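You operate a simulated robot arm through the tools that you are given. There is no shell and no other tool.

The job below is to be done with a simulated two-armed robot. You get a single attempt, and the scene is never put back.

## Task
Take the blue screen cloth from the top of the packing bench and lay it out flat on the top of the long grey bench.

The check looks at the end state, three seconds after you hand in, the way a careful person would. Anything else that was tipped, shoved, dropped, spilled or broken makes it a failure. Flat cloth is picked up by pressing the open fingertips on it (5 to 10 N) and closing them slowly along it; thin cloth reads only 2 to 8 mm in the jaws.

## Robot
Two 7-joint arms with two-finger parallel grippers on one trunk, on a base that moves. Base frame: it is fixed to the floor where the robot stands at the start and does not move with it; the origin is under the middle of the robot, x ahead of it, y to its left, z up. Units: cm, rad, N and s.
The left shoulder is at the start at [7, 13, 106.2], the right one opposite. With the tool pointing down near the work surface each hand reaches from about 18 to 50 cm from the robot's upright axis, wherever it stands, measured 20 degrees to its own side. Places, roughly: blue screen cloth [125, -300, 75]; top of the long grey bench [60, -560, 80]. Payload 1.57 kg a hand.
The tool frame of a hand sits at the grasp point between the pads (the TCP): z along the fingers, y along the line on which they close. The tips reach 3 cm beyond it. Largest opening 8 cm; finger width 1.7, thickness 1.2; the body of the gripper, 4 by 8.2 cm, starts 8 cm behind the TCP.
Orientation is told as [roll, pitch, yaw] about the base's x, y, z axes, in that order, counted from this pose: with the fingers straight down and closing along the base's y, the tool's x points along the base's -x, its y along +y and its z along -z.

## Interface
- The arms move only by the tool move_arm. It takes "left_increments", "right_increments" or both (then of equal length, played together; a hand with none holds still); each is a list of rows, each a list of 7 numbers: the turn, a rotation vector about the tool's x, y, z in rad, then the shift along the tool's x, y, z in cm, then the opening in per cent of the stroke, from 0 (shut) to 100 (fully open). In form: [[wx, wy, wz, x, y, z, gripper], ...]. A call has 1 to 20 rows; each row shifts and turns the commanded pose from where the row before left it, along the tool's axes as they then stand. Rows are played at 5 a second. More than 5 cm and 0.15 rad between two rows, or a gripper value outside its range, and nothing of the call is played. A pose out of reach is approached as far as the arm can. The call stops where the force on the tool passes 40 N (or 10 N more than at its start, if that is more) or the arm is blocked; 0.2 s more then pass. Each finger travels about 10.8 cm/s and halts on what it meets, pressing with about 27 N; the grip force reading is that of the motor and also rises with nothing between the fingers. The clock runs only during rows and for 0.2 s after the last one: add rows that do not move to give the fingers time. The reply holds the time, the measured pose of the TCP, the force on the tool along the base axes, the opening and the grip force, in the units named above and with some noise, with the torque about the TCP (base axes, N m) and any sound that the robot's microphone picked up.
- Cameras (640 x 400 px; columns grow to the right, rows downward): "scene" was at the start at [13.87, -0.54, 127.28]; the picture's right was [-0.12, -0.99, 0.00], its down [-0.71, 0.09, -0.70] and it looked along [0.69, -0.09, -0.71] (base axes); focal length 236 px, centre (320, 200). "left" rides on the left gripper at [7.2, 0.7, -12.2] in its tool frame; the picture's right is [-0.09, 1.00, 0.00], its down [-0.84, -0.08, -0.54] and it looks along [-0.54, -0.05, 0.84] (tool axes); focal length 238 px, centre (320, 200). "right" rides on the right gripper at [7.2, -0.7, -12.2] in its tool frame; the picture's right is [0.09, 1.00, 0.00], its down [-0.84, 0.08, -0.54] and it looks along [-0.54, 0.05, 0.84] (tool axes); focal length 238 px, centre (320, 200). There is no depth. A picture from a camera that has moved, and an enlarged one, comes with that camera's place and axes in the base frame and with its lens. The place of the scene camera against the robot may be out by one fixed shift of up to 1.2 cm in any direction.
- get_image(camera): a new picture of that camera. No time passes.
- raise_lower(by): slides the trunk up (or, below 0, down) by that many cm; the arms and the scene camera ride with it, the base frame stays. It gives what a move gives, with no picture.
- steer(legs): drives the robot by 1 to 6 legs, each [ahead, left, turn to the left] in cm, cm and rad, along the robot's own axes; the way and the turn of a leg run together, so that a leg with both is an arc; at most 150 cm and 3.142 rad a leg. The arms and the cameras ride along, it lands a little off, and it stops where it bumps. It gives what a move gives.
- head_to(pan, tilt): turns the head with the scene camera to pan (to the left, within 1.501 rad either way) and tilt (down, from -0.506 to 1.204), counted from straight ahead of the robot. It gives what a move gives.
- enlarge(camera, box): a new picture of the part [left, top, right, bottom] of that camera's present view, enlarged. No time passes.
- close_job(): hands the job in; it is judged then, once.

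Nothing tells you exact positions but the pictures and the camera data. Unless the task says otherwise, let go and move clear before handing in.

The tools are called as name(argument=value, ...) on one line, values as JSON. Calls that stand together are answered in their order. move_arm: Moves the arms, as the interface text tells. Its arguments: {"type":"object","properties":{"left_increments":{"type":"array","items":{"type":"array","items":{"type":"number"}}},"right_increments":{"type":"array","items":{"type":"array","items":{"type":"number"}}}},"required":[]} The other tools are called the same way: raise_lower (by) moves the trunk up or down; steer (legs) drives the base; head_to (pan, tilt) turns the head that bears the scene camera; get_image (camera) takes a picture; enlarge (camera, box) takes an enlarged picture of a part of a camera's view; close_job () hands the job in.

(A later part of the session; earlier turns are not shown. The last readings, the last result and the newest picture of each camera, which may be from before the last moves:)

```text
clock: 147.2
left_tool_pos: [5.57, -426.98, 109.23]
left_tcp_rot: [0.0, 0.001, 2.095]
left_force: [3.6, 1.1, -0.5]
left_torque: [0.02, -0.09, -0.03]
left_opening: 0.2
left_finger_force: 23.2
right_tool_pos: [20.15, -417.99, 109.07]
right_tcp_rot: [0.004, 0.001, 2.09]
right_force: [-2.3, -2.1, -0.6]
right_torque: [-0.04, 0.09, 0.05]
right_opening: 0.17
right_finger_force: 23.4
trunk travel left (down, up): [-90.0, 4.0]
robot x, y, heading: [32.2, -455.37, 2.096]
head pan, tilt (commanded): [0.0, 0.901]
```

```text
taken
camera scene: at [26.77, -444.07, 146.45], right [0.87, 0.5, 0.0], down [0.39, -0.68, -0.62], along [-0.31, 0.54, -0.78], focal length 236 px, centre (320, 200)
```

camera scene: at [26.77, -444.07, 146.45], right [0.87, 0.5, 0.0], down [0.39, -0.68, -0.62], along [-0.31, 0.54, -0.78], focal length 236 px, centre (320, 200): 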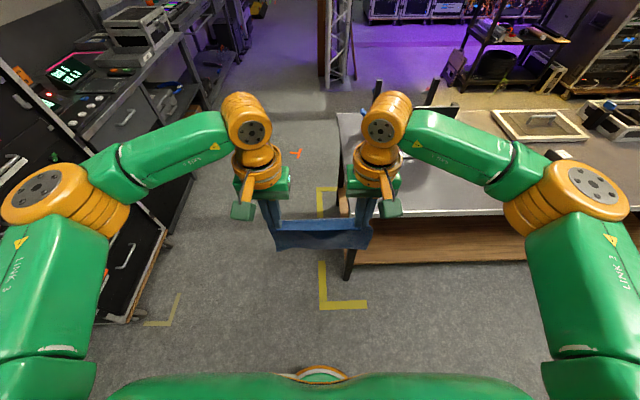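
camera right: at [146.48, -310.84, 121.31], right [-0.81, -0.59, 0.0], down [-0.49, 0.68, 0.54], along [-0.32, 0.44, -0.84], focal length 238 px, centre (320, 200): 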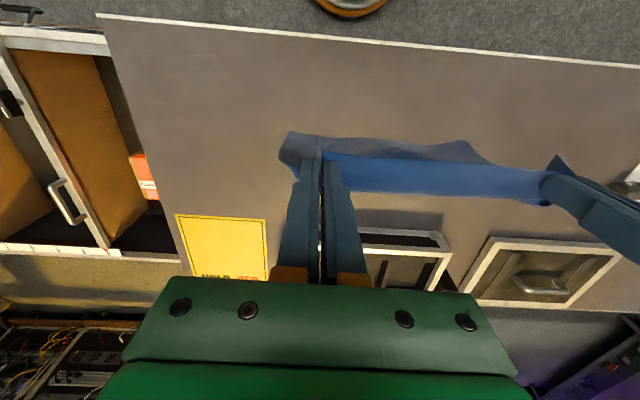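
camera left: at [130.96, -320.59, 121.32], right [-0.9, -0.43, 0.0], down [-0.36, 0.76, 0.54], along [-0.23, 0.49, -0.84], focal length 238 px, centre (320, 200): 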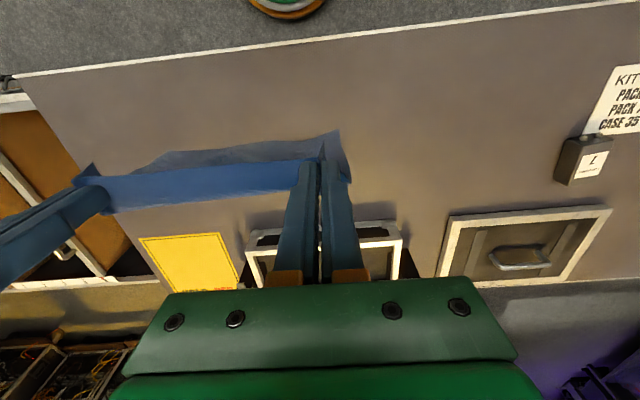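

I'm standing near the middle of the long bench with my back to it. I'll turn around on the spot and look at the bench top from this height.

steer(legs=[[0, 0, 3.14]])

head_to(pan=0.0, tilt=0.7)

get_image(camera="scene")

head_to(pan=-0.6, tilt=0.7)

get_image(camera="scene")

head_to(pan=0.6, tilt=0.7)

get_image(camera="scene")

```text
clock: 155.2
left_tool_pos: [61.95, -480.45, 109.23]
left_tcp_rot: [0.0, 0.001, -0.926]
left_force: [-3.3, -1.6, -0.2]
left_torque: [-0.06, 0.1, -0.03]
left_opening: 0.17
left_finger_force: 23.5
right_tool_pos: [48.49, -491.15, 109.09]
right_tcp_rot: [0.0, -0.001, -0.928]
right_force: [3.2, 2.3, 0.2]
right_torque: [0.06, -0.07, -0.01]
right_opening: 0.19
right_finger_force: 23.1
trunk travel left (down, up): [-90.0, 4.0]
robot x, y, heading: [32.46, -455.65, -0.929]
head pan, tilt (commanded): [0.0, 0.901]
```

```text
clock: 155.9
left_tool_pos: [62.0, -480.4, 109.25]
left_tcp_rot: [0.0, 0.001, -0.927]
left_force: [-1.8, -1.1, -0.4]
left_torque: [-0.04, 0.07, -0.01]
left_opening: 0.19
left_finger_force: 23.2
right_tool_pos: [48.47, -491.16, 109.11]
right_tcp_rot: [-0.002, 0.002, -0.929]
right_force: [1.9, 0.9, 0.7]
right_torque: [0.06, -0.08, -0.04]
right_opening: 0.18
right_finger_force: 23.3
trunk travel left (down, up): [-90.0, 4.0]
robot x, y, heading: [32.28, -455.45, -0.923]
head pan, tilt (commanded): [0.0, 0.7]
```

```text
taken
camera scene: at [41.02, -465.88, 148.06], right [-0.8, -0.6, 0.0], down [-0.39, 0.52, -0.76], along [0.46, -0.61, -0.64], focal length 236 px, centre (320, 200)
```

scene: 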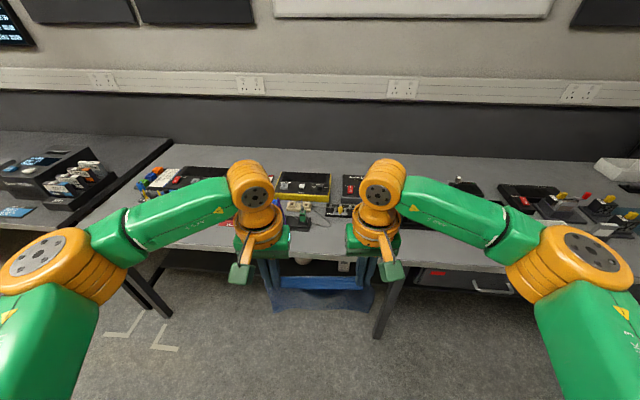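

```text
clock: 156.9
left_tool_pos: [61.85, -480.46, 109.14]
left_tcp_rot: [0.0, 0.001, -0.928]
left_force: [-1.9, -1.6, -0.1]
left_torque: [-0.05, 0.1, -0.04]
left_opening: 0.2
left_finger_force: 23.9
right_tool_pos: [48.67, -491.14, 109.17]
right_tcp_rot: [0.001, 0.001, -0.929]
right_force: [2.0, 3.0, -0.7]
right_torque: [0.06, -0.05, -0.03]
right_opening: 0.17
right_finger_force: 23.4
trunk travel left (down, up): [-90.0, 4.0]
robot x, y, heading: [32.22, -455.4, -0.927]
head pan, tilt (commanded): [-0.6, 0.7]
```

```text
taken
camera scene: at [36.3, -467.56, 148.07], right [-1.0, -0.04, 0.0], down [-0.03, 0.64, -0.76], along [0.03, -0.76, -0.64], focal length 236 px, centre (320, 200)
```

scene: 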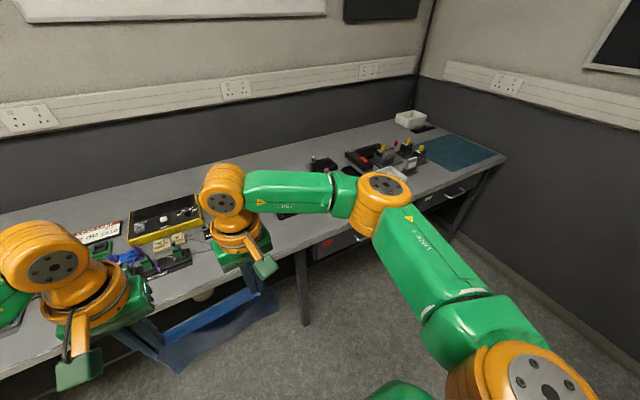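

```text
clock: 158.3
left_tool_pos: [61.98, -480.56, 109.2]
left_tcp_rot: [0.0, 0.0, -0.927]
left_force: [-3.4, -0.7, -0.1]
left_torque: [-0.08, 0.1, -0.05]
left_opening: 0.22
left_finger_force: 24.1
right_tool_pos: [48.48, -491.15, 109.13]
right_tcp_rot: [-0.001, 0.001, -0.929]
right_force: [2.1, 2.4, 0.1]
right_torque: [0.04, -0.08, -0.07]
right_opening: 0.15
right_finger_force: 23.2
trunk travel left (down, up): [-90.0, 4.0]
robot x, y, heading: [32.23, -455.68, -0.929]
head pan, tilt (commanded): [0.6, 0.7]
```

```text
taken
camera scene: at [43.97, -461.82, 148.07], right [-0.32, -0.95, 0.0], down [-0.61, 0.21, -0.76], along [0.72, -0.25, -0.64], focal length 236 px, centre (320, 200)
```

scene: 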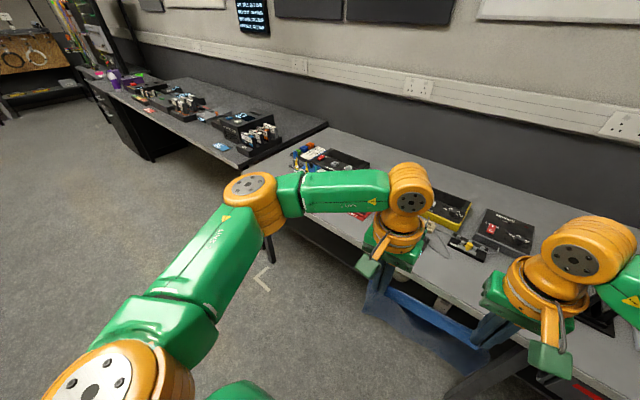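

The turn ended about 0.11 rad too far. I'll square up to the bench and zoom in on the bench top to find the clear patch.

steer(legs=[[0, 0, -0.11]])

head_to(pan=-0.5, tilt=0.7)

enlarge(camera="scene", box=[0, 100, 320, 300])

enlarge(camera="scene", box=[220, 80, 540, 280])

```text
clock: 159.2
left_tool_pos: [59.25, -483.41, 109.19]
left_tcp_rot: [0.0, -0.001, -1.032]
left_force: [-2.5, -2.1, -0.3]
left_torque: [-0.08, 0.1, -0.04]
left_opening: 0.18
left_finger_force: 23.6
right_tool_pos: [44.75, -492.75, 109.22]
right_tcp_rot: [-0.003, 0.0, -1.037]
right_force: [2.3, 2.3, 0.0]
right_torque: [0.03, -0.05, 0.03]
right_opening: 0.19
right_finger_force: 23.8
trunk travel left (down, up): [-90.0, 4.0]
robot x, y, heading: [31.85, -455.53, -1.032]
head pan, tilt (commanded): [0.6, 0.7]
```

```text
clock: 160.6
left_tool_pos: [59.13, -483.53, 109.18]
left_tcp_rot: [-0.001, 0.0, -1.034]
left_force: [-2.1, -2.1, 0.6]
left_torque: [-0.04, 0.09, -0.02]
left_opening: 0.16
left_finger_force: 23.4
right_tool_pos: [44.66, -492.71, 109.07]
right_tcp_rot: [0.001, 0.0, -1.035]
right_force: [1.7, 1.0, -0.2]
right_torque: [0.05, -0.09, -0.01]
right_opening: 0.17
right_finger_force: 23.4
trunk travel left (down, up): [-90.0, 4.0]
robot x, y, heading: [32.14, -455.51, -1.037]
head pan, tilt (commanded): [-0.499, 0.7]
```

```text
2.00 times, centred on (160, 200) of scene
camera zoom: at [35.81, -467.85, 148.07], right [-1.0, -0.04, 0.0], down [-0.02, 0.64, -0.76], along [0.03, -0.76, -0.64], focal length 473 px, centre (640, 200)
```

zoom: 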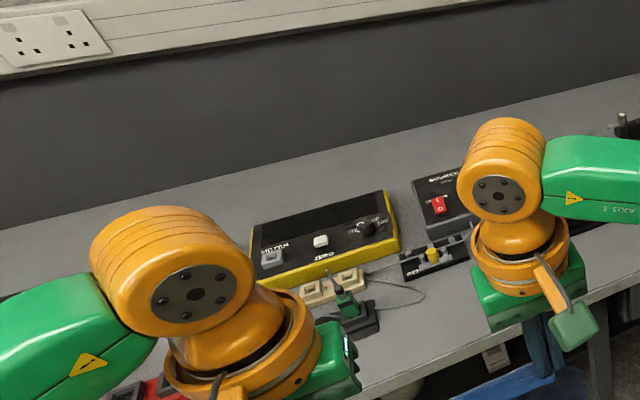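

```text
2.00 times, centred on (380, 180) of scene
camera zoom: at [35.81, -467.85, 148.07], right [-1.0, -0.04, 0.0], down [-0.02, 0.64, -0.76], along [0.03, -0.76, -0.64], focal length 473 px, centre (200, 240)
```

zoom: 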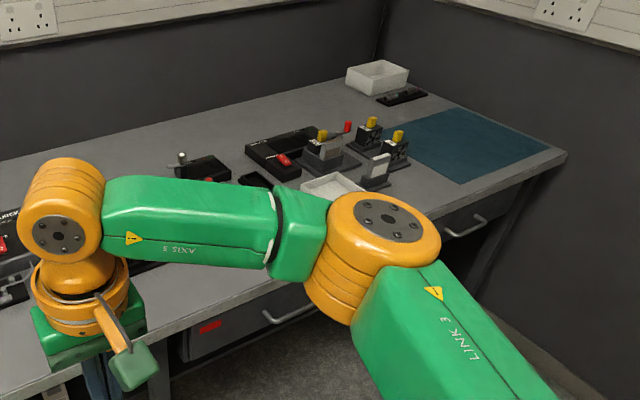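

There are modules along the middle of the bench. Here the patch free of objects is about 22 cm wide and 20 deep, which is tight for a 23 × 20 cm cloth. I'll slide left and check whether that end of the bench is clearer.

steer(legs=[[0, 65, 0]])

head_to(pan=0.5, tilt=0.8)

get_image(camera="scene")

head_to(pan=0.0, tilt=0.8)

get_image(camera="scene")

head_to(pan=-0.6, tilt=0.7)

get_image(camera="scene")

```text
clock: 164.0
left_tool_pos: [112.05, -452.62, 109.26]
left_tcp_rot: [0.002, 0.0, -1.045]
left_force: [-2.3, -0.6, -0.2]
left_torque: [-0.02, 0.05, -0.01]
left_opening: 0.21
left_finger_force: 23.2
right_tool_pos: [97.45, -461.59, 109.02]
right_tcp_rot: [0.003, 0.0, -1.047]
right_force: [2.1, 2.5, 0.1]
right_torque: [0.03, -0.1, 0.02]
right_opening: 0.16
right_finger_force: 23.8
trunk travel left (down, up): [-90.0, 4.0]
robot x, y, heading: [85.15, -424.65, -1.044]
head pan, tilt (commanded): [-0.499, 0.7]
```

```text
clock: 165.3
left_tool_pos: [112.09, -452.57, 109.12]
left_tcp_rot: [0.002, -0.001, -1.047]
left_force: [-2.5, -2.1, 0.4]
left_torque: [-0.05, 0.07, -0.02]
left_opening: 0.2
left_finger_force: 23.0
right_tool_pos: [97.54, -461.56, 109.08]
right_tcp_rot: [0.001, -0.001, -1.046]
right_force: [1.8, 1.4, 0.9]
right_torque: [0.03, -0.09, 0.0]
right_opening: 0.18
right_finger_force: 23.9
trunk travel left (down, up): [-90.0, 4.0]
robot x, y, heading: [85.55, -424.3, -1.045]
head pan, tilt (commanded): [0.499, 0.799]
```

```text
taken
camera scene: at [95.66, -432.38, 147.25], right [-0.52, -0.85, 0.0], down [-0.61, 0.37, -0.7], along [0.59, -0.36, -0.72], focal length 236 px, centre (320, 200)
```

scene: 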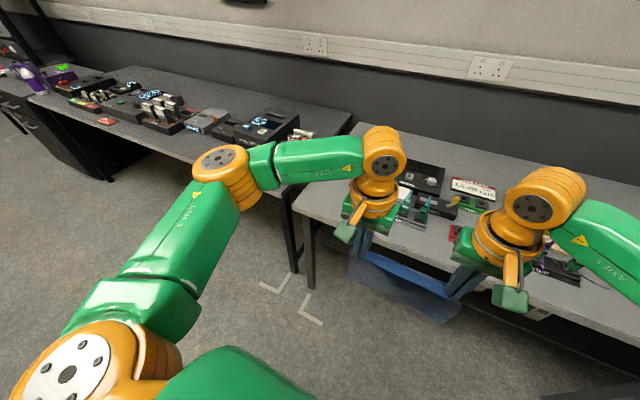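

```text
clock: 166.2
left_tool_pos: [112.1, -452.56, 109.2]
left_tcp_rot: [-0.001, 0.0, -1.046]
left_force: [-2.5, -1.3, -0.1]
left_torque: [-0.03, 0.1, -0.03]
left_opening: 0.19
left_finger_force: 23.6
right_tool_pos: [97.55, -461.58, 109.07]
right_tcp_rot: [0.0, 0.0, -1.047]
right_force: [2.5, 1.5, -1.0]
right_torque: [0.03, -0.09, -0.03]
right_opening: 0.21
right_finger_force: 23.6
trunk travel left (down, up): [-90.0, 4.0]
robot x, y, heading: [85.06, -424.3, -1.052]
head pan, tilt (commanded): [0.0, 0.799]
```

```text
taken
camera scene: at [92.84, -435.13, 147.25], right [-0.87, -0.5, 0.0], down [-0.36, 0.62, -0.7], along [0.35, -0.6, -0.72], focal length 236 px, centre (320, 200)
```

scene: 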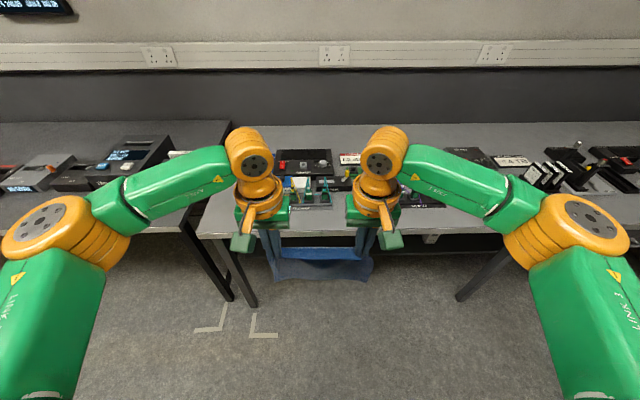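

```text
clock: 167.2
left_tool_pos: [112.18, -452.51, 109.17]
left_tcp_rot: [0.001, 0.002, -1.045]
left_force: [-2.9, -1.2, 0.6]
left_torque: [-0.07, 0.07, -0.02]
left_opening: 0.2
left_finger_force: 22.9
right_tool_pos: [97.51, -461.58, 109.17]
right_tcp_rot: [-0.002, 0.0, -1.048]
right_force: [3.2, 0.9, 0.6]
right_torque: [0.05, -0.12, -0.01]
right_opening: 0.17
right_finger_force: 23.8
trunk travel left (down, up): [-90.0, 4.0]
robot x, y, heading: [85.46, -424.25, -1.047]
head pan, tilt (commanded): [-0.6, 0.7]
```

```text
taken
camera scene: at [88.16, -436.62, 148.07], right [-1.0, 0.08, 0.0], down [0.05, 0.64, -0.76], along [-0.06, -0.76, -0.64], focal length 236 px, centre (320, 200)
```

scene: 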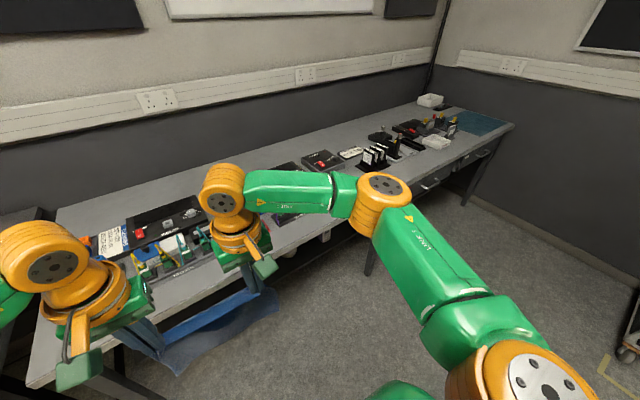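

The left end of the bench, left of the coloured peg jig, looks like it may be free over about 25 cm. I'll check with the wrist cameras and a zoom.

get_image(camera="left")

head_to(pan=0.5, tilt=0.8)

enlarge(camera="scene", box=[240, 80, 560, 280])

```text
taken
camera left: at [109.15, -445.83, 121.33], right [0.91, 0.42, 0.0], down [0.35, -0.76, 0.54], along [0.23, -0.49, -0.84], focal length 238 px, centre (320, 200)
```

left: 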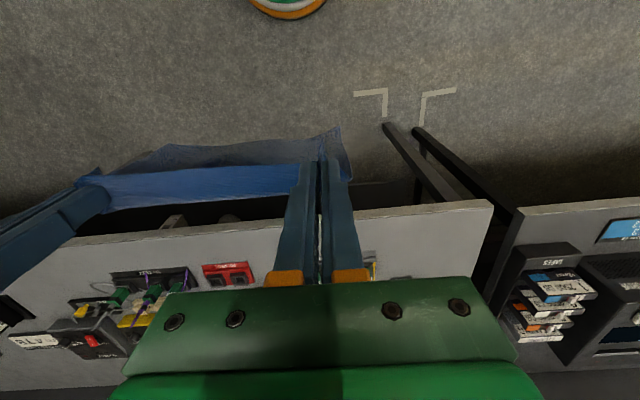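

```text
clock: 168.6
left_tool_pos: [112.3, -452.6, 109.3]
left_tcp_rot: [0.0, 0.001, -1.046]
left_force: [-3.2, -2.3, 0.0]
left_torque: [-0.07, 0.06, 0.0]
left_opening: 0.18
left_finger_force: 23.8
right_tool_pos: [97.55, -461.6, 109.15]
right_tcp_rot: [0.001, 0.001, -1.047]
right_force: [1.7, 0.5, -0.2]
right_torque: [0.02, -0.07, 0.01]
right_opening: 0.21
right_finger_force: 23.6
trunk travel left (down, up): [-90.0, 4.0]
robot x, y, heading: [85.57, -424.08, -1.052]
head pan, tilt (commanded): [0.499, 0.799]
```

```text
2.00 times, centred on (400, 180) of scene
camera zoom: at [95.68, -432.37, 147.25], right [-0.52, -0.85, 0.0], down [-0.61, 0.37, -0.7], along [0.59, -0.36, -0.72], focal length 473 px, centre (160, 240)
```

zoom: 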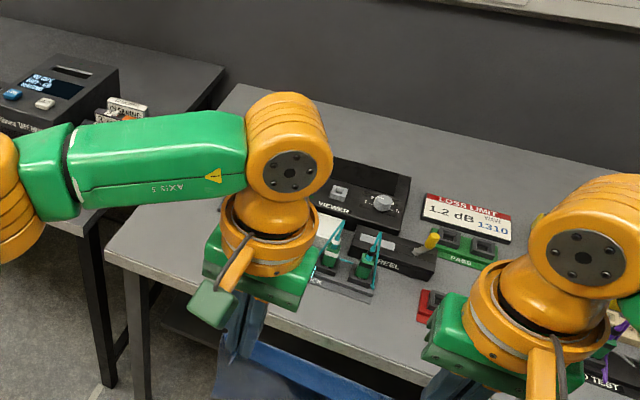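

The wrist camera gives a good view of the front strip. The left end offers roughly 22 cm between the bench end and the peg jig. I'll slide right and compare the other spots in the same way.

steer(legs=[[0, -75, 0]])

get_image(camera="left")

get_image(camera="right")

steer(legs=[[0, -60, 0]])

get_image(camera="left")

get_image(camera="right")

```text
clock: 172.6
left_tool_pos: [46.59, -489.75, 109.25]
left_tcp_rot: [-0.003, 0.0, -1.066]
left_force: [-3.3, -0.7, -0.1]
left_torque: [-0.03, 0.06, -0.02]
left_opening: 0.21
left_finger_force: 23.7
right_tool_pos: [31.7, -498.48, 109.12]
right_tcp_rot: [0.0, 0.0, -1.069]
right_force: [3.3, 2.4, 0.5]
right_torque: [0.05, -0.09, -0.02]
right_opening: 0.18
right_finger_force: 23.4
trunk travel left (down, up): [-90.0, 4.0]
robot x, y, heading: [20.36, -461.49, -1.068]
head pan, tilt (commanded): [0.499, 0.799]
```

```text
taken
camera left: at [43.67, -482.96, 121.32], right [0.92, 0.4, 0.0], down [0.34, -0.77, 0.54], along [0.22, -0.5, -0.84], focal length 238 px, centre (320, 200)
```

left: 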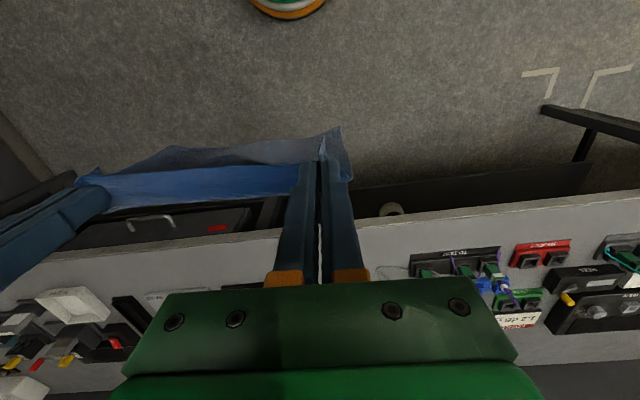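

```text
taken
camera right: at [27.64, -492.42, 121.33], right [0.83, 0.56, 0.0], down [0.47, -0.7, 0.54], along [0.3, -0.45, -0.84], focal length 238 px, centre (320, 200)
```

right: 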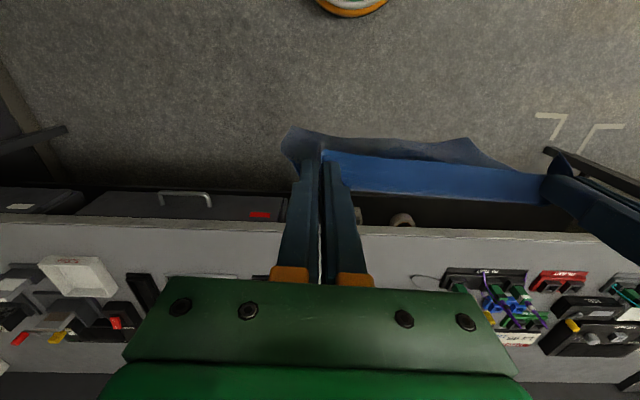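

```text
clock: 176.0
left_tool_pos: [-6.77, -518.87, 109.22]
left_tcp_rot: [-0.001, 0.0, -1.068]
left_force: [-2.0, -2.3, -1.1]
left_torque: [-0.04, 0.12, -0.01]
left_opening: 0.18
left_finger_force: 24.3
right_tool_pos: [-21.56, -527.62, 109.12]
right_tcp_rot: [0.0, 0.0, -1.072]
right_force: [2.1, 1.3, -0.5]
right_torque: [0.04, -0.03, -0.02]
right_opening: 0.19
right_finger_force: 23.4
trunk travel left (down, up): [-90.0, 4.0]
robot x, y, heading: [-32.61, -490.0, -1.067]
head pan, tilt (commanded): [0.499, 0.799]
```

```text
taken
camera left: at [-9.56, -512.13, 121.32], right [0.92, 0.4, 0.0], down [0.34, -0.77, 0.54], along [0.21, -0.5, -0.84], focal length 238 px, centre (320, 200)
```

left: 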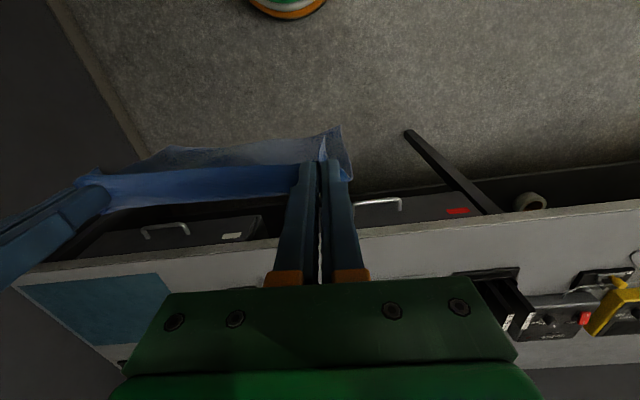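

```text
taken
camera right: at [-25.61, -521.55, 121.33], right [0.83, 0.56, 0.0], down [0.47, -0.7, 0.54], along [0.3, -0.45, -0.84], focal length 238 px, centre (320, 200)
```

right: 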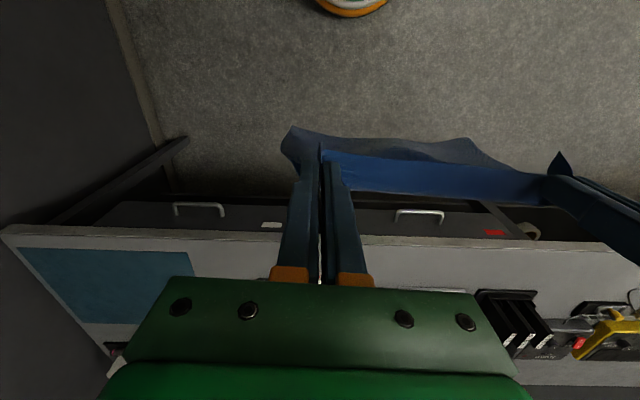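

The front strip is generally about 17 cm deep. The two best gaps are at the left end and in the centre, between the yellow-knob module's wire and the black clip stand, where about 24 × 21 cm is free. The centre suits the cloth as I hold it, so I'll square up and slide there for a closer look.

steer(legs=[[0, 0, 0.055], [0, 63, 0]])

get_image(camera="left")

get_image(camera="right")

head_to(pan=0.0, tilt=0.8)

get_image(camera="scene")

```text
clock: 180.0
left_tool_pos: [48.25, -484.22, 109.25]
left_tcp_rot: [0.001, -0.001, -1.013]
left_force: [-1.9, -1.5, 0.2]
left_torque: [-0.04, 0.08, -0.02]
left_opening: 0.2
left_finger_force: 23.6
right_tool_pos: [34.03, -493.54, 109.12]
right_tcp_rot: [0.002, 0.003, -1.017]
right_force: [2.1, 1.0, -0.1]
right_torque: [0.06, -0.08, 0.0]
right_opening: 0.18
right_finger_force: 24.0
trunk travel left (down, up): [-90.0, 4.0]
robot x, y, heading: [20.94, -456.45, -1.015]
head pan, tilt (commanded): [0.499, 0.799]
```

```text
taken
camera left: at [45.18, -477.59, 121.34], right [0.89, 0.45, 0.0], down [0.38, -0.75, 0.54], along [0.24, -0.48, -0.84], focal length 238 px, centre (320, 200)
```

left: 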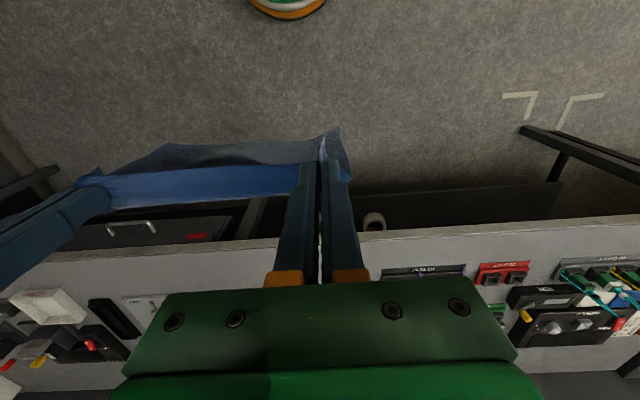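

```text
taken
camera right: at [29.68, -487.89, 121.3], right [0.8, 0.6, 0.0], down [0.51, -0.67, 0.54], along [0.33, -0.43, -0.84], focal length 238 px, centre (320, 200)
```

right: 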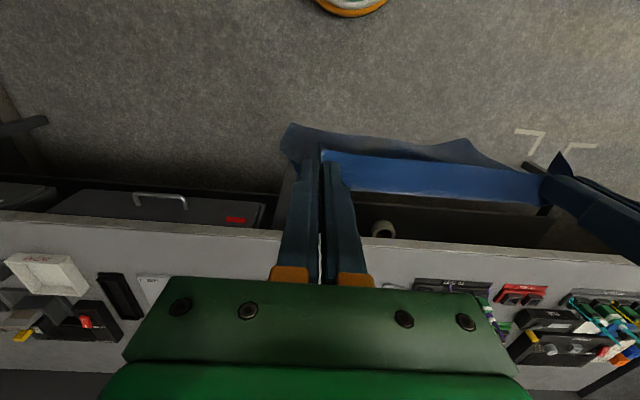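

```text
clock: 180.9
left_tool_pos: [48.49, -484.21, 109.28]
left_tcp_rot: [0.0, 0.002, -1.012]
left_force: [-2.9, -1.7, -0.1]
left_torque: [-0.04, 0.09, -0.07]
left_opening: 0.19
left_finger_force: 23.8
right_tool_pos: [34.18, -493.6, 109.06]
right_tcp_rot: [0.001, 0.0, -1.014]
right_force: [1.9, 1.3, 0.0]
right_torque: [0.01, -0.06, -0.04]
right_opening: 0.21
right_finger_force: 23.5
trunk travel left (down, up): [-90.0, 4.0]
robot x, y, heading: [20.66, -456.56, -1.015]
head pan, tilt (commanded): [0.0, 0.799]
```

```text
taken
camera scene: at [28.7, -467.35, 147.25], right [-0.85, -0.53, 0.0], down [-0.38, 0.61, -0.7], along [0.37, -0.59, -0.72], focal length 236 px, centre (320, 200)
```

scene: 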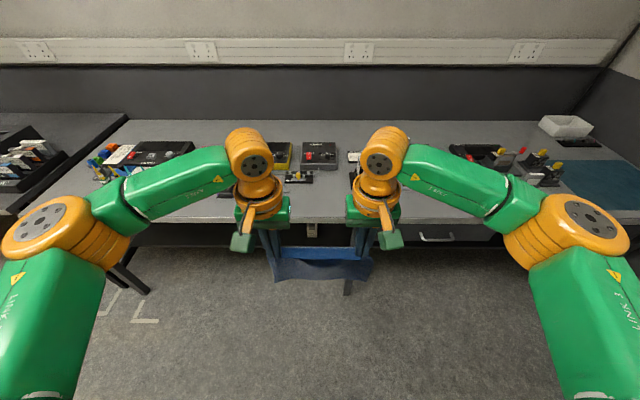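

enlarge(camera="scene", box=[220, 120, 420, 245])

```text
3.20 times, centred on (320, 182) of scene
camera zoom: at [28.7, -467.35, 147.25], right [-0.85, -0.53, 0.0], down [-0.38, 0.61, -0.7], along [0.37, -0.59, -0.72], focal length 756 px, centre (320, 256)
```

zoom: 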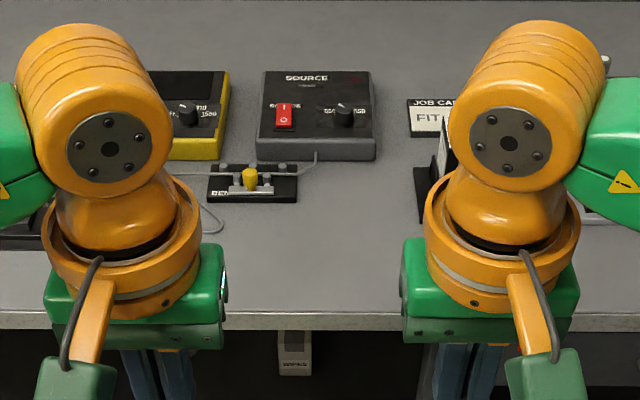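

The view is square to the bench. In the centre gap the free depth in front of the yellow-knob module is only about 19 cm, slightly less than the cloth needs. The left-end gap has no depth limit, so I'll slide there and measure it exactly.

steer(legs=[[0, 100, 0]])

get_image(camera="left")

get_image(camera="right")

enlarge(camera="scene", box=[180, 100, 460, 275])

```text
clock: 186.2
left_tool_pos: [136.01, -430.48, 109.17]
left_tcp_rot: [-0.001, 0.0, -1.021]
left_force: [-2.2, -1.3, 0.1]
left_torque: [-0.07, 0.07, -0.02]
left_opening: 0.19
left_finger_force: 23.4
right_tool_pos: [121.62, -439.79, 109.07]
right_tcp_rot: [0.002, -0.001, -1.023]
right_force: [2.5, 0.9, -0.3]
right_torque: [0.02, -0.08, -0.02]
right_opening: 0.17
right_finger_force: 23.7
trunk travel left (down, up): [-90.0, 4.0]
robot x, y, heading: [108.64, -402.45, -1.029]
head pan, tilt (commanded): [0.0, 0.799]
```

```text
taken
camera left: at [132.85, -423.76, 121.34], right [0.9, 0.44, 0.0], down [0.37, -0.75, 0.54], along [0.24, -0.49, -0.84], focal length 238 px, centre (320, 200)
```

left: 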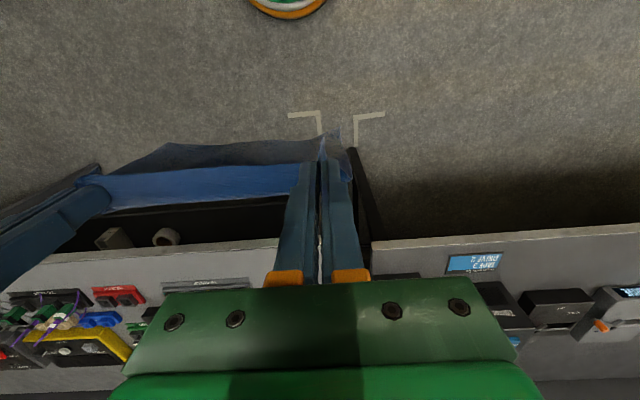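

```text
taken
camera right: at [117.26, -433.93, 121.31], right [0.8, 0.6, 0.0], down [0.5, -0.67, 0.54], along [0.32, -0.43, -0.84], focal length 238 px, centre (320, 200)
```

right: 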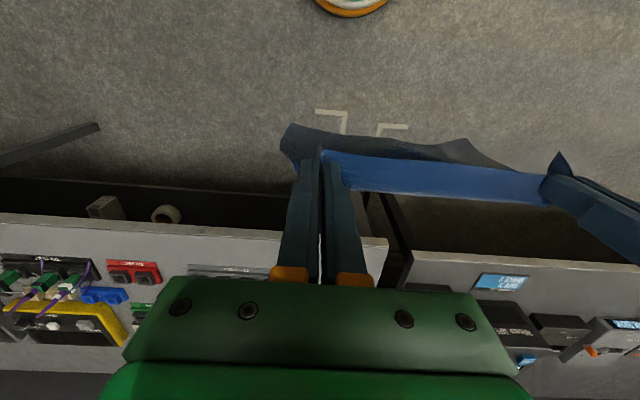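

```text
2.29 times, centred on (320, 188) of scene
camera zoom: at [116.28, -413.48, 147.24], right [-0.85, -0.52, 0.0], down [-0.37, 0.61, -0.7], along [0.36, -0.59, -0.72], focal length 540 px, centre (320, 229)
```

zoom: 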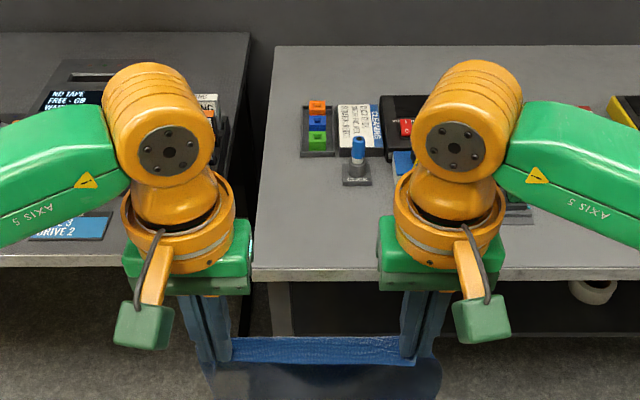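

The left-end gap is about 25 cm wide, from the bench end to the peg jig, and about 20.5 cm deep in front of a small blue stand. The cloth just fits there without touching anything. I'll move in partway, 25 cm ahead and 2 cm right, and re-measure with the hands still short of the edge.

steer(legs=[[25, -2, 0.013]])

get_image(camera="left")

get_image(camera="right")

head_to(pan=0.0, tilt=0.9)

enlarge(camera="scene", box=[180, 80, 460, 255])

```text
clock: 188.1
left_tool_pos: [147.3, -451.75, 109.4]
left_tcp_rot: [-0.001, -0.003, -1.01]
left_force: [-2.5, -0.9, 0.0]
left_torque: [-0.08, 0.06, -0.01]
left_opening: 0.2
left_finger_force: 23.8
right_tool_pos: [133.02, -461.11, 109.21]
right_tcp_rot: [0.0, -0.004, -1.014]
right_force: [2.5, 1.8, 0.2]
right_torque: [0.01, -0.09, -0.03]
right_opening: 0.19
right_finger_force: 23.5
trunk travel left (down, up): [-90.0, 4.0]
robot x, y, heading: [119.95, -424.26, -1.015]
head pan, tilt (commanded): [0.0, 0.799]
```

```text
taken
camera left: at [144.07, -444.99, 121.42], right [0.89, 0.45, 0.0], down [0.38, -0.75, 0.54], along [0.24, -0.49, -0.84], focal length 238 px, centre (320, 200)
```

left: 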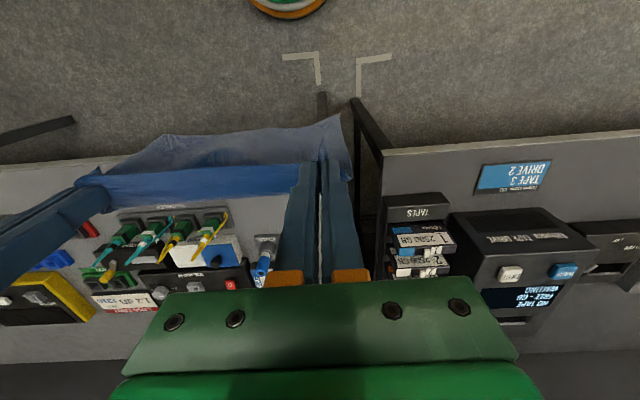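

```text
taken
camera right: at [128.58, -455.3, 121.41], right [0.8, 0.6, 0.0], down [0.51, -0.67, 0.55], along [0.33, -0.43, -0.84], focal length 238 px, centre (320, 200)
```

right: 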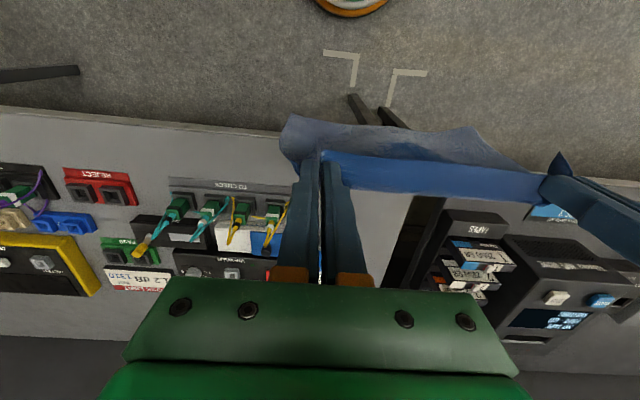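

```text
clock: 188.7
left_tool_pos: [147.32, -451.86, 109.13]
left_tcp_rot: [-0.002, -0.002, -1.013]
left_force: [-1.5, -1.2, 1.0]
left_torque: [-0.05, 0.04, -0.01]
left_opening: 0.19
left_finger_force: 23.4
right_tool_pos: [133.03, -461.34, 109.12]
right_tcp_rot: [0.002, -0.003, -1.014]
right_force: [1.7, 1.1, 0.2]
right_torque: [0.01, -0.08, 0.0]
right_opening: 0.2
right_finger_force: 23.1
trunk travel left (down, up): [-90.0, 4.0]
robot x, y, heading: [119.41, -424.43, -1.014]
head pan, tilt (commanded): [0.0, 0.901]
```

```text
2.29 times, centred on (320, 168) of scene
camera zoom: at [127.26, -434.63, 146.47], right [-0.85, -0.53, 0.0], down [-0.41, 0.67, -0.62], along [0.33, -0.53, -0.78], focal length 540 px, centre (320, 274)
```

zoom: 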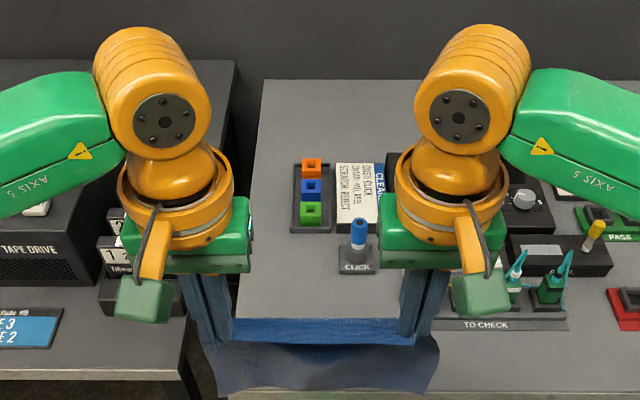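

I can now see the "TO CHECK" peg jig and the "CLICK" stand closely. I'll enlarge the wrist views for exact margins.

enlarge(camera="left", box=[80, 120, 400, 300])

enlarge(camera="right", box=[140, 100, 460, 300])

```text
2.00 times, centred on (240, 210) of left
camera zoom: at [144.18, -445.21, 121.35], right [0.89, 0.45, 0.0], down [0.38, -0.75, 0.54], along [0.24, -0.49, -0.84], focal length 477 px, centre (480, 180)
```

zoom: 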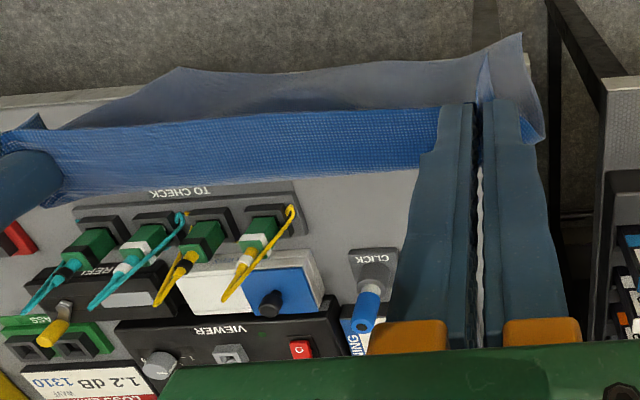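

```text
2.00 times, centred on (300, 200) of right
camera zoom: at [128.69, -455.51, 121.34], right [0.8, 0.6, 0.0], down [0.51, -0.67, 0.54], along [0.33, -0.43, -0.84], focal length 477 px, centre (360, 200)
```

zoom: 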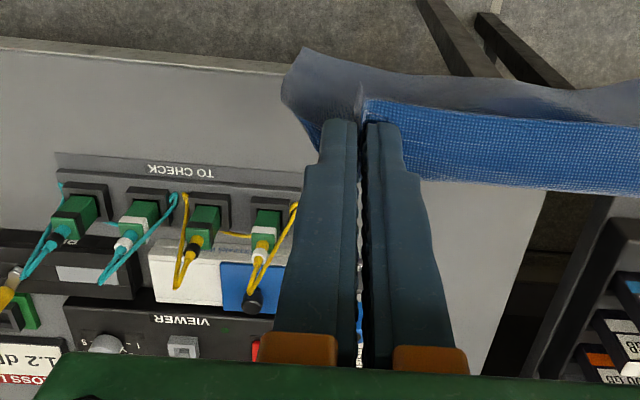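

Margins are confirmed. The free area spans about 24 cm from the bench end to the jig and about 20.3 cm from the front edge to the CLICK stand. My hands are already centred on it laterally. I'll drive the remaining 19 cm up to the bench.

steer(legs=[[19, 0, 0]])

get_image(camera="left")

get_image(camera="right")

head_to(pan=0.0, tilt=1.1)

get_image(camera="scene")

```text
clock: 190.3
left_tool_pos: [157.12, -467.37, 109.34]
left_tcp_rot: [0.0, -0.002, -1.009]
left_force: [-2.0, -2.4, -0.3]
left_torque: [-0.05, 0.05, -0.04]
left_opening: 0.19
left_finger_force: 23.5
right_tool_pos: [142.91, -476.83, 109.12]
right_tcp_rot: [0.001, -0.004, -1.014]
right_force: [1.5, 1.9, -0.3]
right_torque: [0.02, -0.1, -0.03]
right_opening: 0.14
right_finger_force: 23.5
trunk travel left (down, up): [-90.0, 4.0]
robot x, y, heading: [129.3, -440.61, -1.012]
head pan, tilt (commanded): [0.0, 0.901]
```

```text
taken
camera left: at [153.9, -460.69, 121.44], right [0.89, 0.45, 0.0], down [0.38, -0.75, 0.55], along [0.25, -0.49, -0.84], focal length 238 px, centre (320, 200)
```

left: 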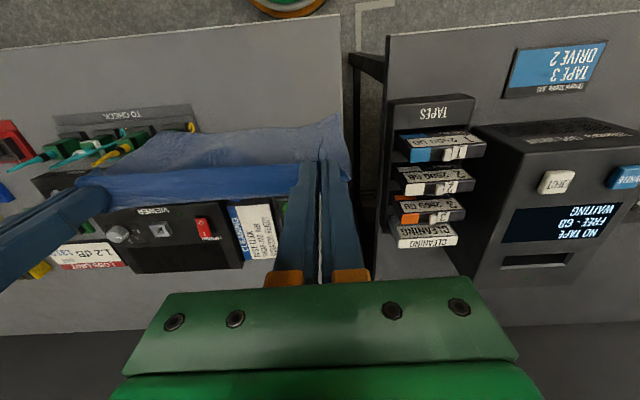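

```text
taken
camera right: at [138.43, -471.03, 121.43], right [0.8, 0.61, 0.0], down [0.51, -0.67, 0.55], along [0.33, -0.43, -0.84], focal length 238 px, centre (320, 200)
```

right: 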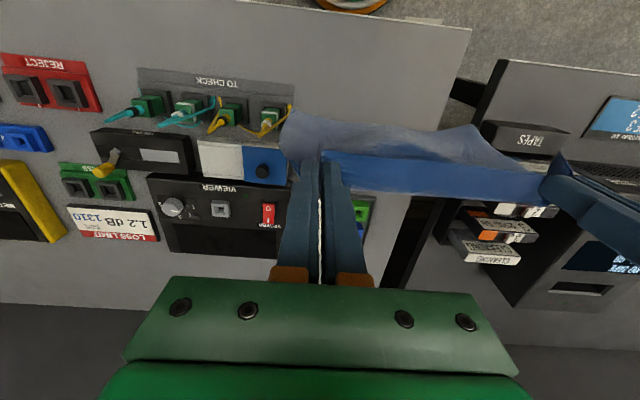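

```text
clock: 191.0
left_tool_pos: [157.29, -467.65, 109.18]
left_tcp_rot: [0.001, 0.0, -1.012]
left_force: [-2.1, 0.0, 0.0]
left_torque: [-0.02, 0.06, -0.04]
left_opening: 0.18
left_finger_force: 23.4
right_tool_pos: [143.03, -477.16, 109.06]
right_tcp_rot: [0.004, -0.003, -1.013]
right_force: [0.8, 1.0, 0.2]
right_torque: [0.01, -0.07, -0.02]
right_opening: 0.18
right_finger_force: 23.3
trunk travel left (down, up): [-90.0, 4.0]
robot x, y, heading: [129.97, -440.49, -1.013]
head pan, tilt (commanded): [0.0, 1.1]
```

```text
taken
camera scene: at [136.49, -449.4, 145.08], right [-0.85, -0.53, 0.0], down [-0.47, 0.76, -0.45], along [0.24, -0.39, -0.89], focal length 236 px, centre (320, 200)
```

scene: 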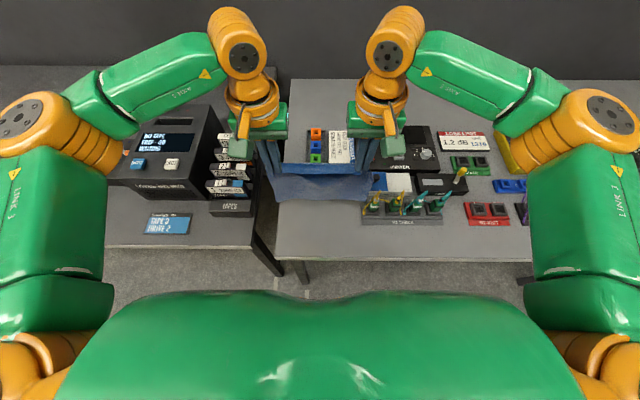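

Both wrist views show the free patch right below. The hands sit centred at u' ≈ 123, between the bench end (≈111) and the jig (≈135.5). I'll reach forward 8 cm so the hanging far edge is above its landing line just short of the CLICK stand.

move_arm(left_increments=[[0, 0, 0, -1.0, 0, -0.25, 0], [0, 0, 0, -1.0, 0, -0.25, 0], [0, 0, 0, -1.0, 0, -0.25, 0], [0, 0, 0, -1.0, 0, -0.25, 0], [0, 0, 0, -1.0, 0, -0.25, 0], [0, 0, 0, -1.0, 0, -0.25, 0], [0, 0, 0, -1.0, 0, -0.25, 0], [0, 0, 0, -1.0, 0, -0.25, 0], [0, 0, 0, 0, 0, 0, 0]], right_increments=[[0, 0, 0, -0.93, 0, -0.25, 0], [0, 0, 0, -0.93, 0, -0.25, 0], [0, 0, 0, -0.93, 0, -0.25, 0], [0, 0, 0, -0.93, 0, -0.25, 0], [0, 0, 0, -0.93, 0, -0.25, 0], [0, 0, 0, -0.93, 0, -0.25, 0], [0, 0, 0, -0.93, 0, -0.25, 0], [0, 0, 0, -0.93, 0, -0.25, 0], [0, 0, 0, 0, 0, 0, 0]])

get_image(camera="left")

get_image(camera="right")

get_image(camera="scene")

```text
clock: 193.0
left_tool_pos: [161.55, -474.45, 111.24]
left_tcp_rot: [-0.001, 0.0, -1.009]
left_force: [-3.1, -1.6, -1.0]
left_torque: [-0.04, 0.08, -0.06]
left_opening: 0.19
left_finger_force: 23.8
right_tool_pos: [146.91, -483.29, 111.17]
right_tcp_rot: [0.001, -0.002, -1.012]
right_force: [2.0, 2.4, 0.5]
right_torque: [0.04, -0.06, 0.0]
right_opening: 0.18
right_finger_force: 23.9
trunk travel left (down, up): [-90.0, 4.0]
robot x, y, heading: [130.02, -439.92, -1.012]
head pan, tilt (commanded): [0.0, 1.1]
```

```text
taken
camera left: at [158.35, -467.76, 123.41], right [0.89, 0.45, 0.0], down [0.38, -0.75, 0.54], along [0.24, -0.48, -0.84], focal length 238 px, centre (320, 200)
```

left: 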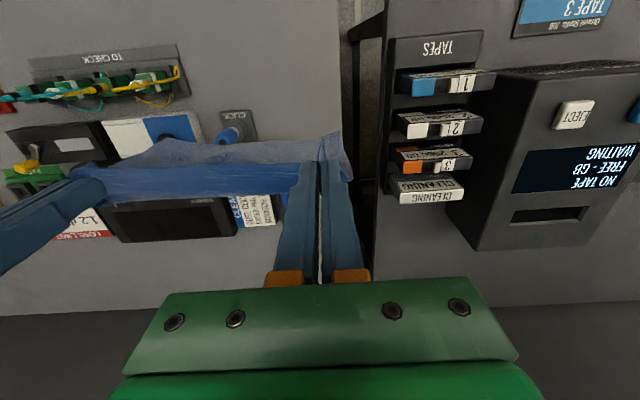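

```text
taken
camera right: at [142.53, -477.58, 123.39], right [0.8, 0.61, 0.0], down [0.51, -0.67, 0.54], along [0.33, -0.43, -0.84], focal length 238 px, centre (320, 200)
```

right: 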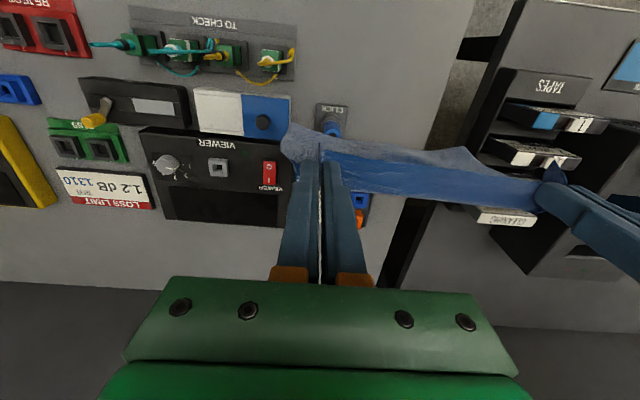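

```text
taken
camera scene: at [136.51, -449.43, 145.07], right [-0.85, -0.53, 0.0], down [-0.47, 0.76, -0.45], along [0.24, -0.39, -0.89], focal length 236 px, centre (320, 200)
```

scene: 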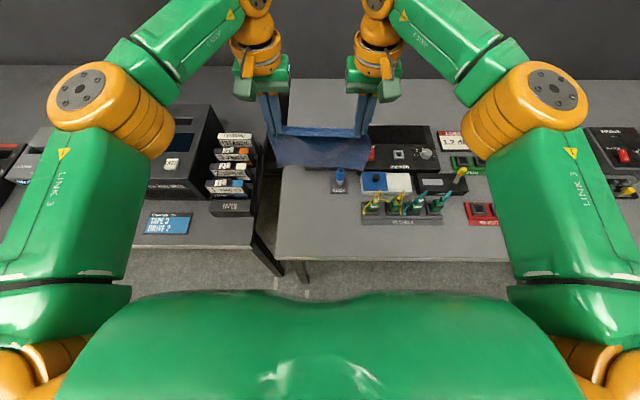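

The CLICK stand is now in view in both wrist cameras. I'll enlarge them to fix the landing line precisely.

enlarge(camera="left", box=[160, 60, 400, 210])

enlarge(camera="right", box=[220, 60, 460, 210])

```text
2.67 times, centred on (280, 135) of left
camera zoom: at [158.35, -467.76, 123.41], right [0.89, 0.45, 0.0], down [0.38, -0.75, 0.54], along [0.24, -0.48, -0.84], focal length 636 px, centre (427, 373)
```

zoom: 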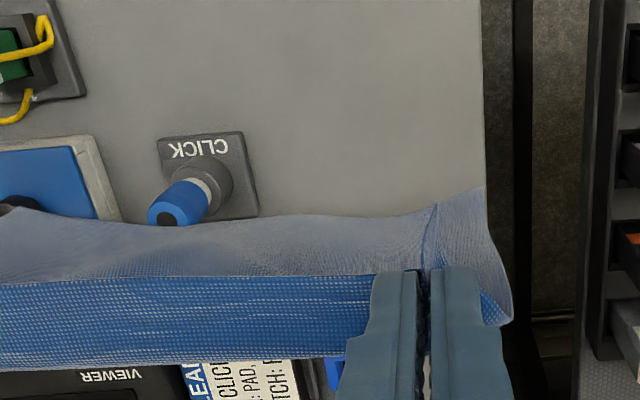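

```text
2.67 times, centred on (340, 135) of right
camera zoom: at [142.53, -477.58, 123.39], right [0.8, 0.61, 0.0], down [0.51, -0.67, 0.54], along [0.33, -0.43, -0.84], focal length 636 px, centre (267, 373)
```

zoom: 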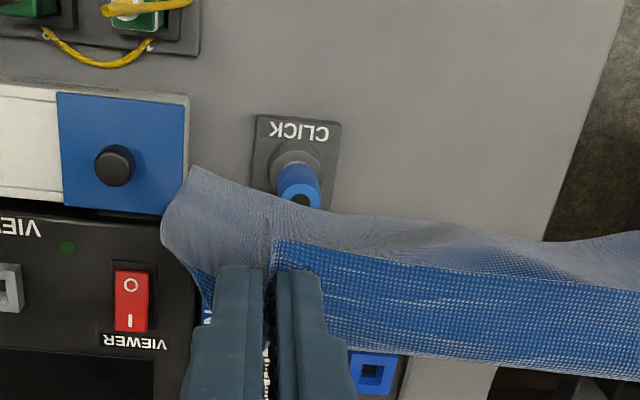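

The CLICK stand's front is at n' ≈ 488.6 and the bench edge at 468.7, so the cloth fits almost exactly. I'll nudge the hands forward by under 1 cm, then lower the trunk until the hem is just above the bench.

move_arm(left_increments=[[0, 0, 0, -0.25, 0, 0, 0], [0, 0, 0, -0.2, 0, 0, 0], [0, 0, 0, 0, 0, 0, 0]], right_increments=[[0, 0, 0, -0.4, 0, 0, 0], [0, 0, 0, -0.35, 0, 0, 0], [0, 0, 0, 0, 0, 0, 0]])

raise_lower(by=-7)

get_image(camera="left")

enlarge(camera="right", box=[220, 40, 460, 190])

get_image(camera="scene")

```text
clock: 193.8
left_tool_pos: [161.82, -474.76, 111.38]
left_tcp_rot: [0.0, -0.001, -1.011]
left_force: [-4.3, -1.9, -0.7]
left_torque: [-0.07, 0.14, -0.01]
left_opening: 0.21
left_finger_force: 23.7
right_tool_pos: [147.44, -483.99, 111.11]
right_tcp_rot: [0.001, -0.001, -1.012]
right_force: [3.7, 3.0, -0.4]
right_torque: [0.11, -0.09, -0.01]
right_opening: 0.19
right_finger_force: 23.1
trunk travel left (down, up): [-90.0, 4.0]
robot x, y, heading: [129.76, -440.62, -1.011]
head pan, tilt (commanded): [0.0, 1.1]
```

```text
clock: 194.9
left_tool_pos: [161.82, -474.69, 104.26]
left_tcp_rot: [0.0, 0.0, -1.01]
left_force: [-3.8, -2.6, -0.7]
left_torque: [-0.04, 0.14, -0.04]
left_opening: 0.22
left_finger_force: 23.9
right_tool_pos: [147.36, -484.02, 104.23]
right_tcp_rot: [0.001, 0.001, -1.012]
right_force: [3.8, 1.8, 0.2]
right_torque: [0.08, -0.13, -0.02]
right_opening: 0.18
right_finger_force: 23.6
trunk travel left (down, up): [-83.0, 11.0]
robot x, y, heading: [129.68, -439.92, -1.012]
head pan, tilt (commanded): [0.0, 1.1]
```

```text
taken
camera left: at [158.64, -468.09, 116.39], right [0.89, 0.45, 0.0], down [0.38, -0.75, 0.54], along [0.24, -0.48, -0.84], focal length 238 px, centre (320, 200)
```

left: 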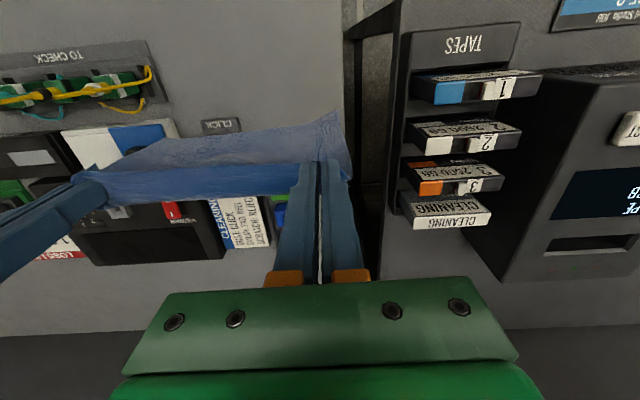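

```text
2.67 times, centred on (340, 115) of right
camera zoom: at [142.92, -478.23, 116.31], right [0.8, 0.61, 0.0], down [0.51, -0.67, 0.54], along [0.33, -0.43, -0.84], focal length 636 px, centre (267, 427)
```

zoom: 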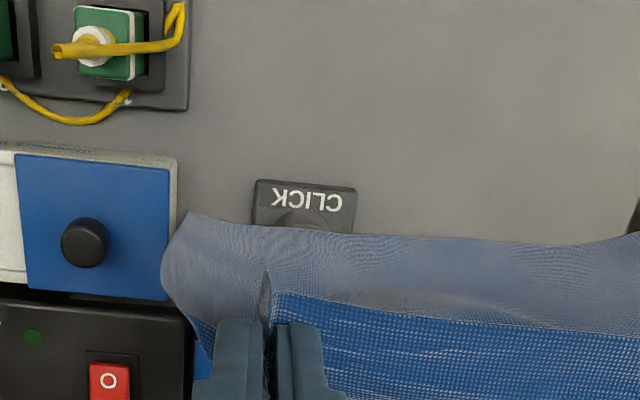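

```text
taken
camera scene: at [136.51, -449.43, 138.07], right [-0.85, -0.53, 0.0], down [-0.47, 0.76, -0.45], along [0.24, -0.39, -0.89], focal length 236 px, centre (320, 200)
```

scene: 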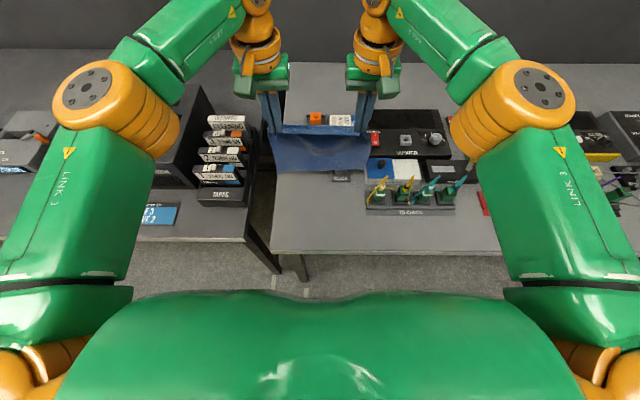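

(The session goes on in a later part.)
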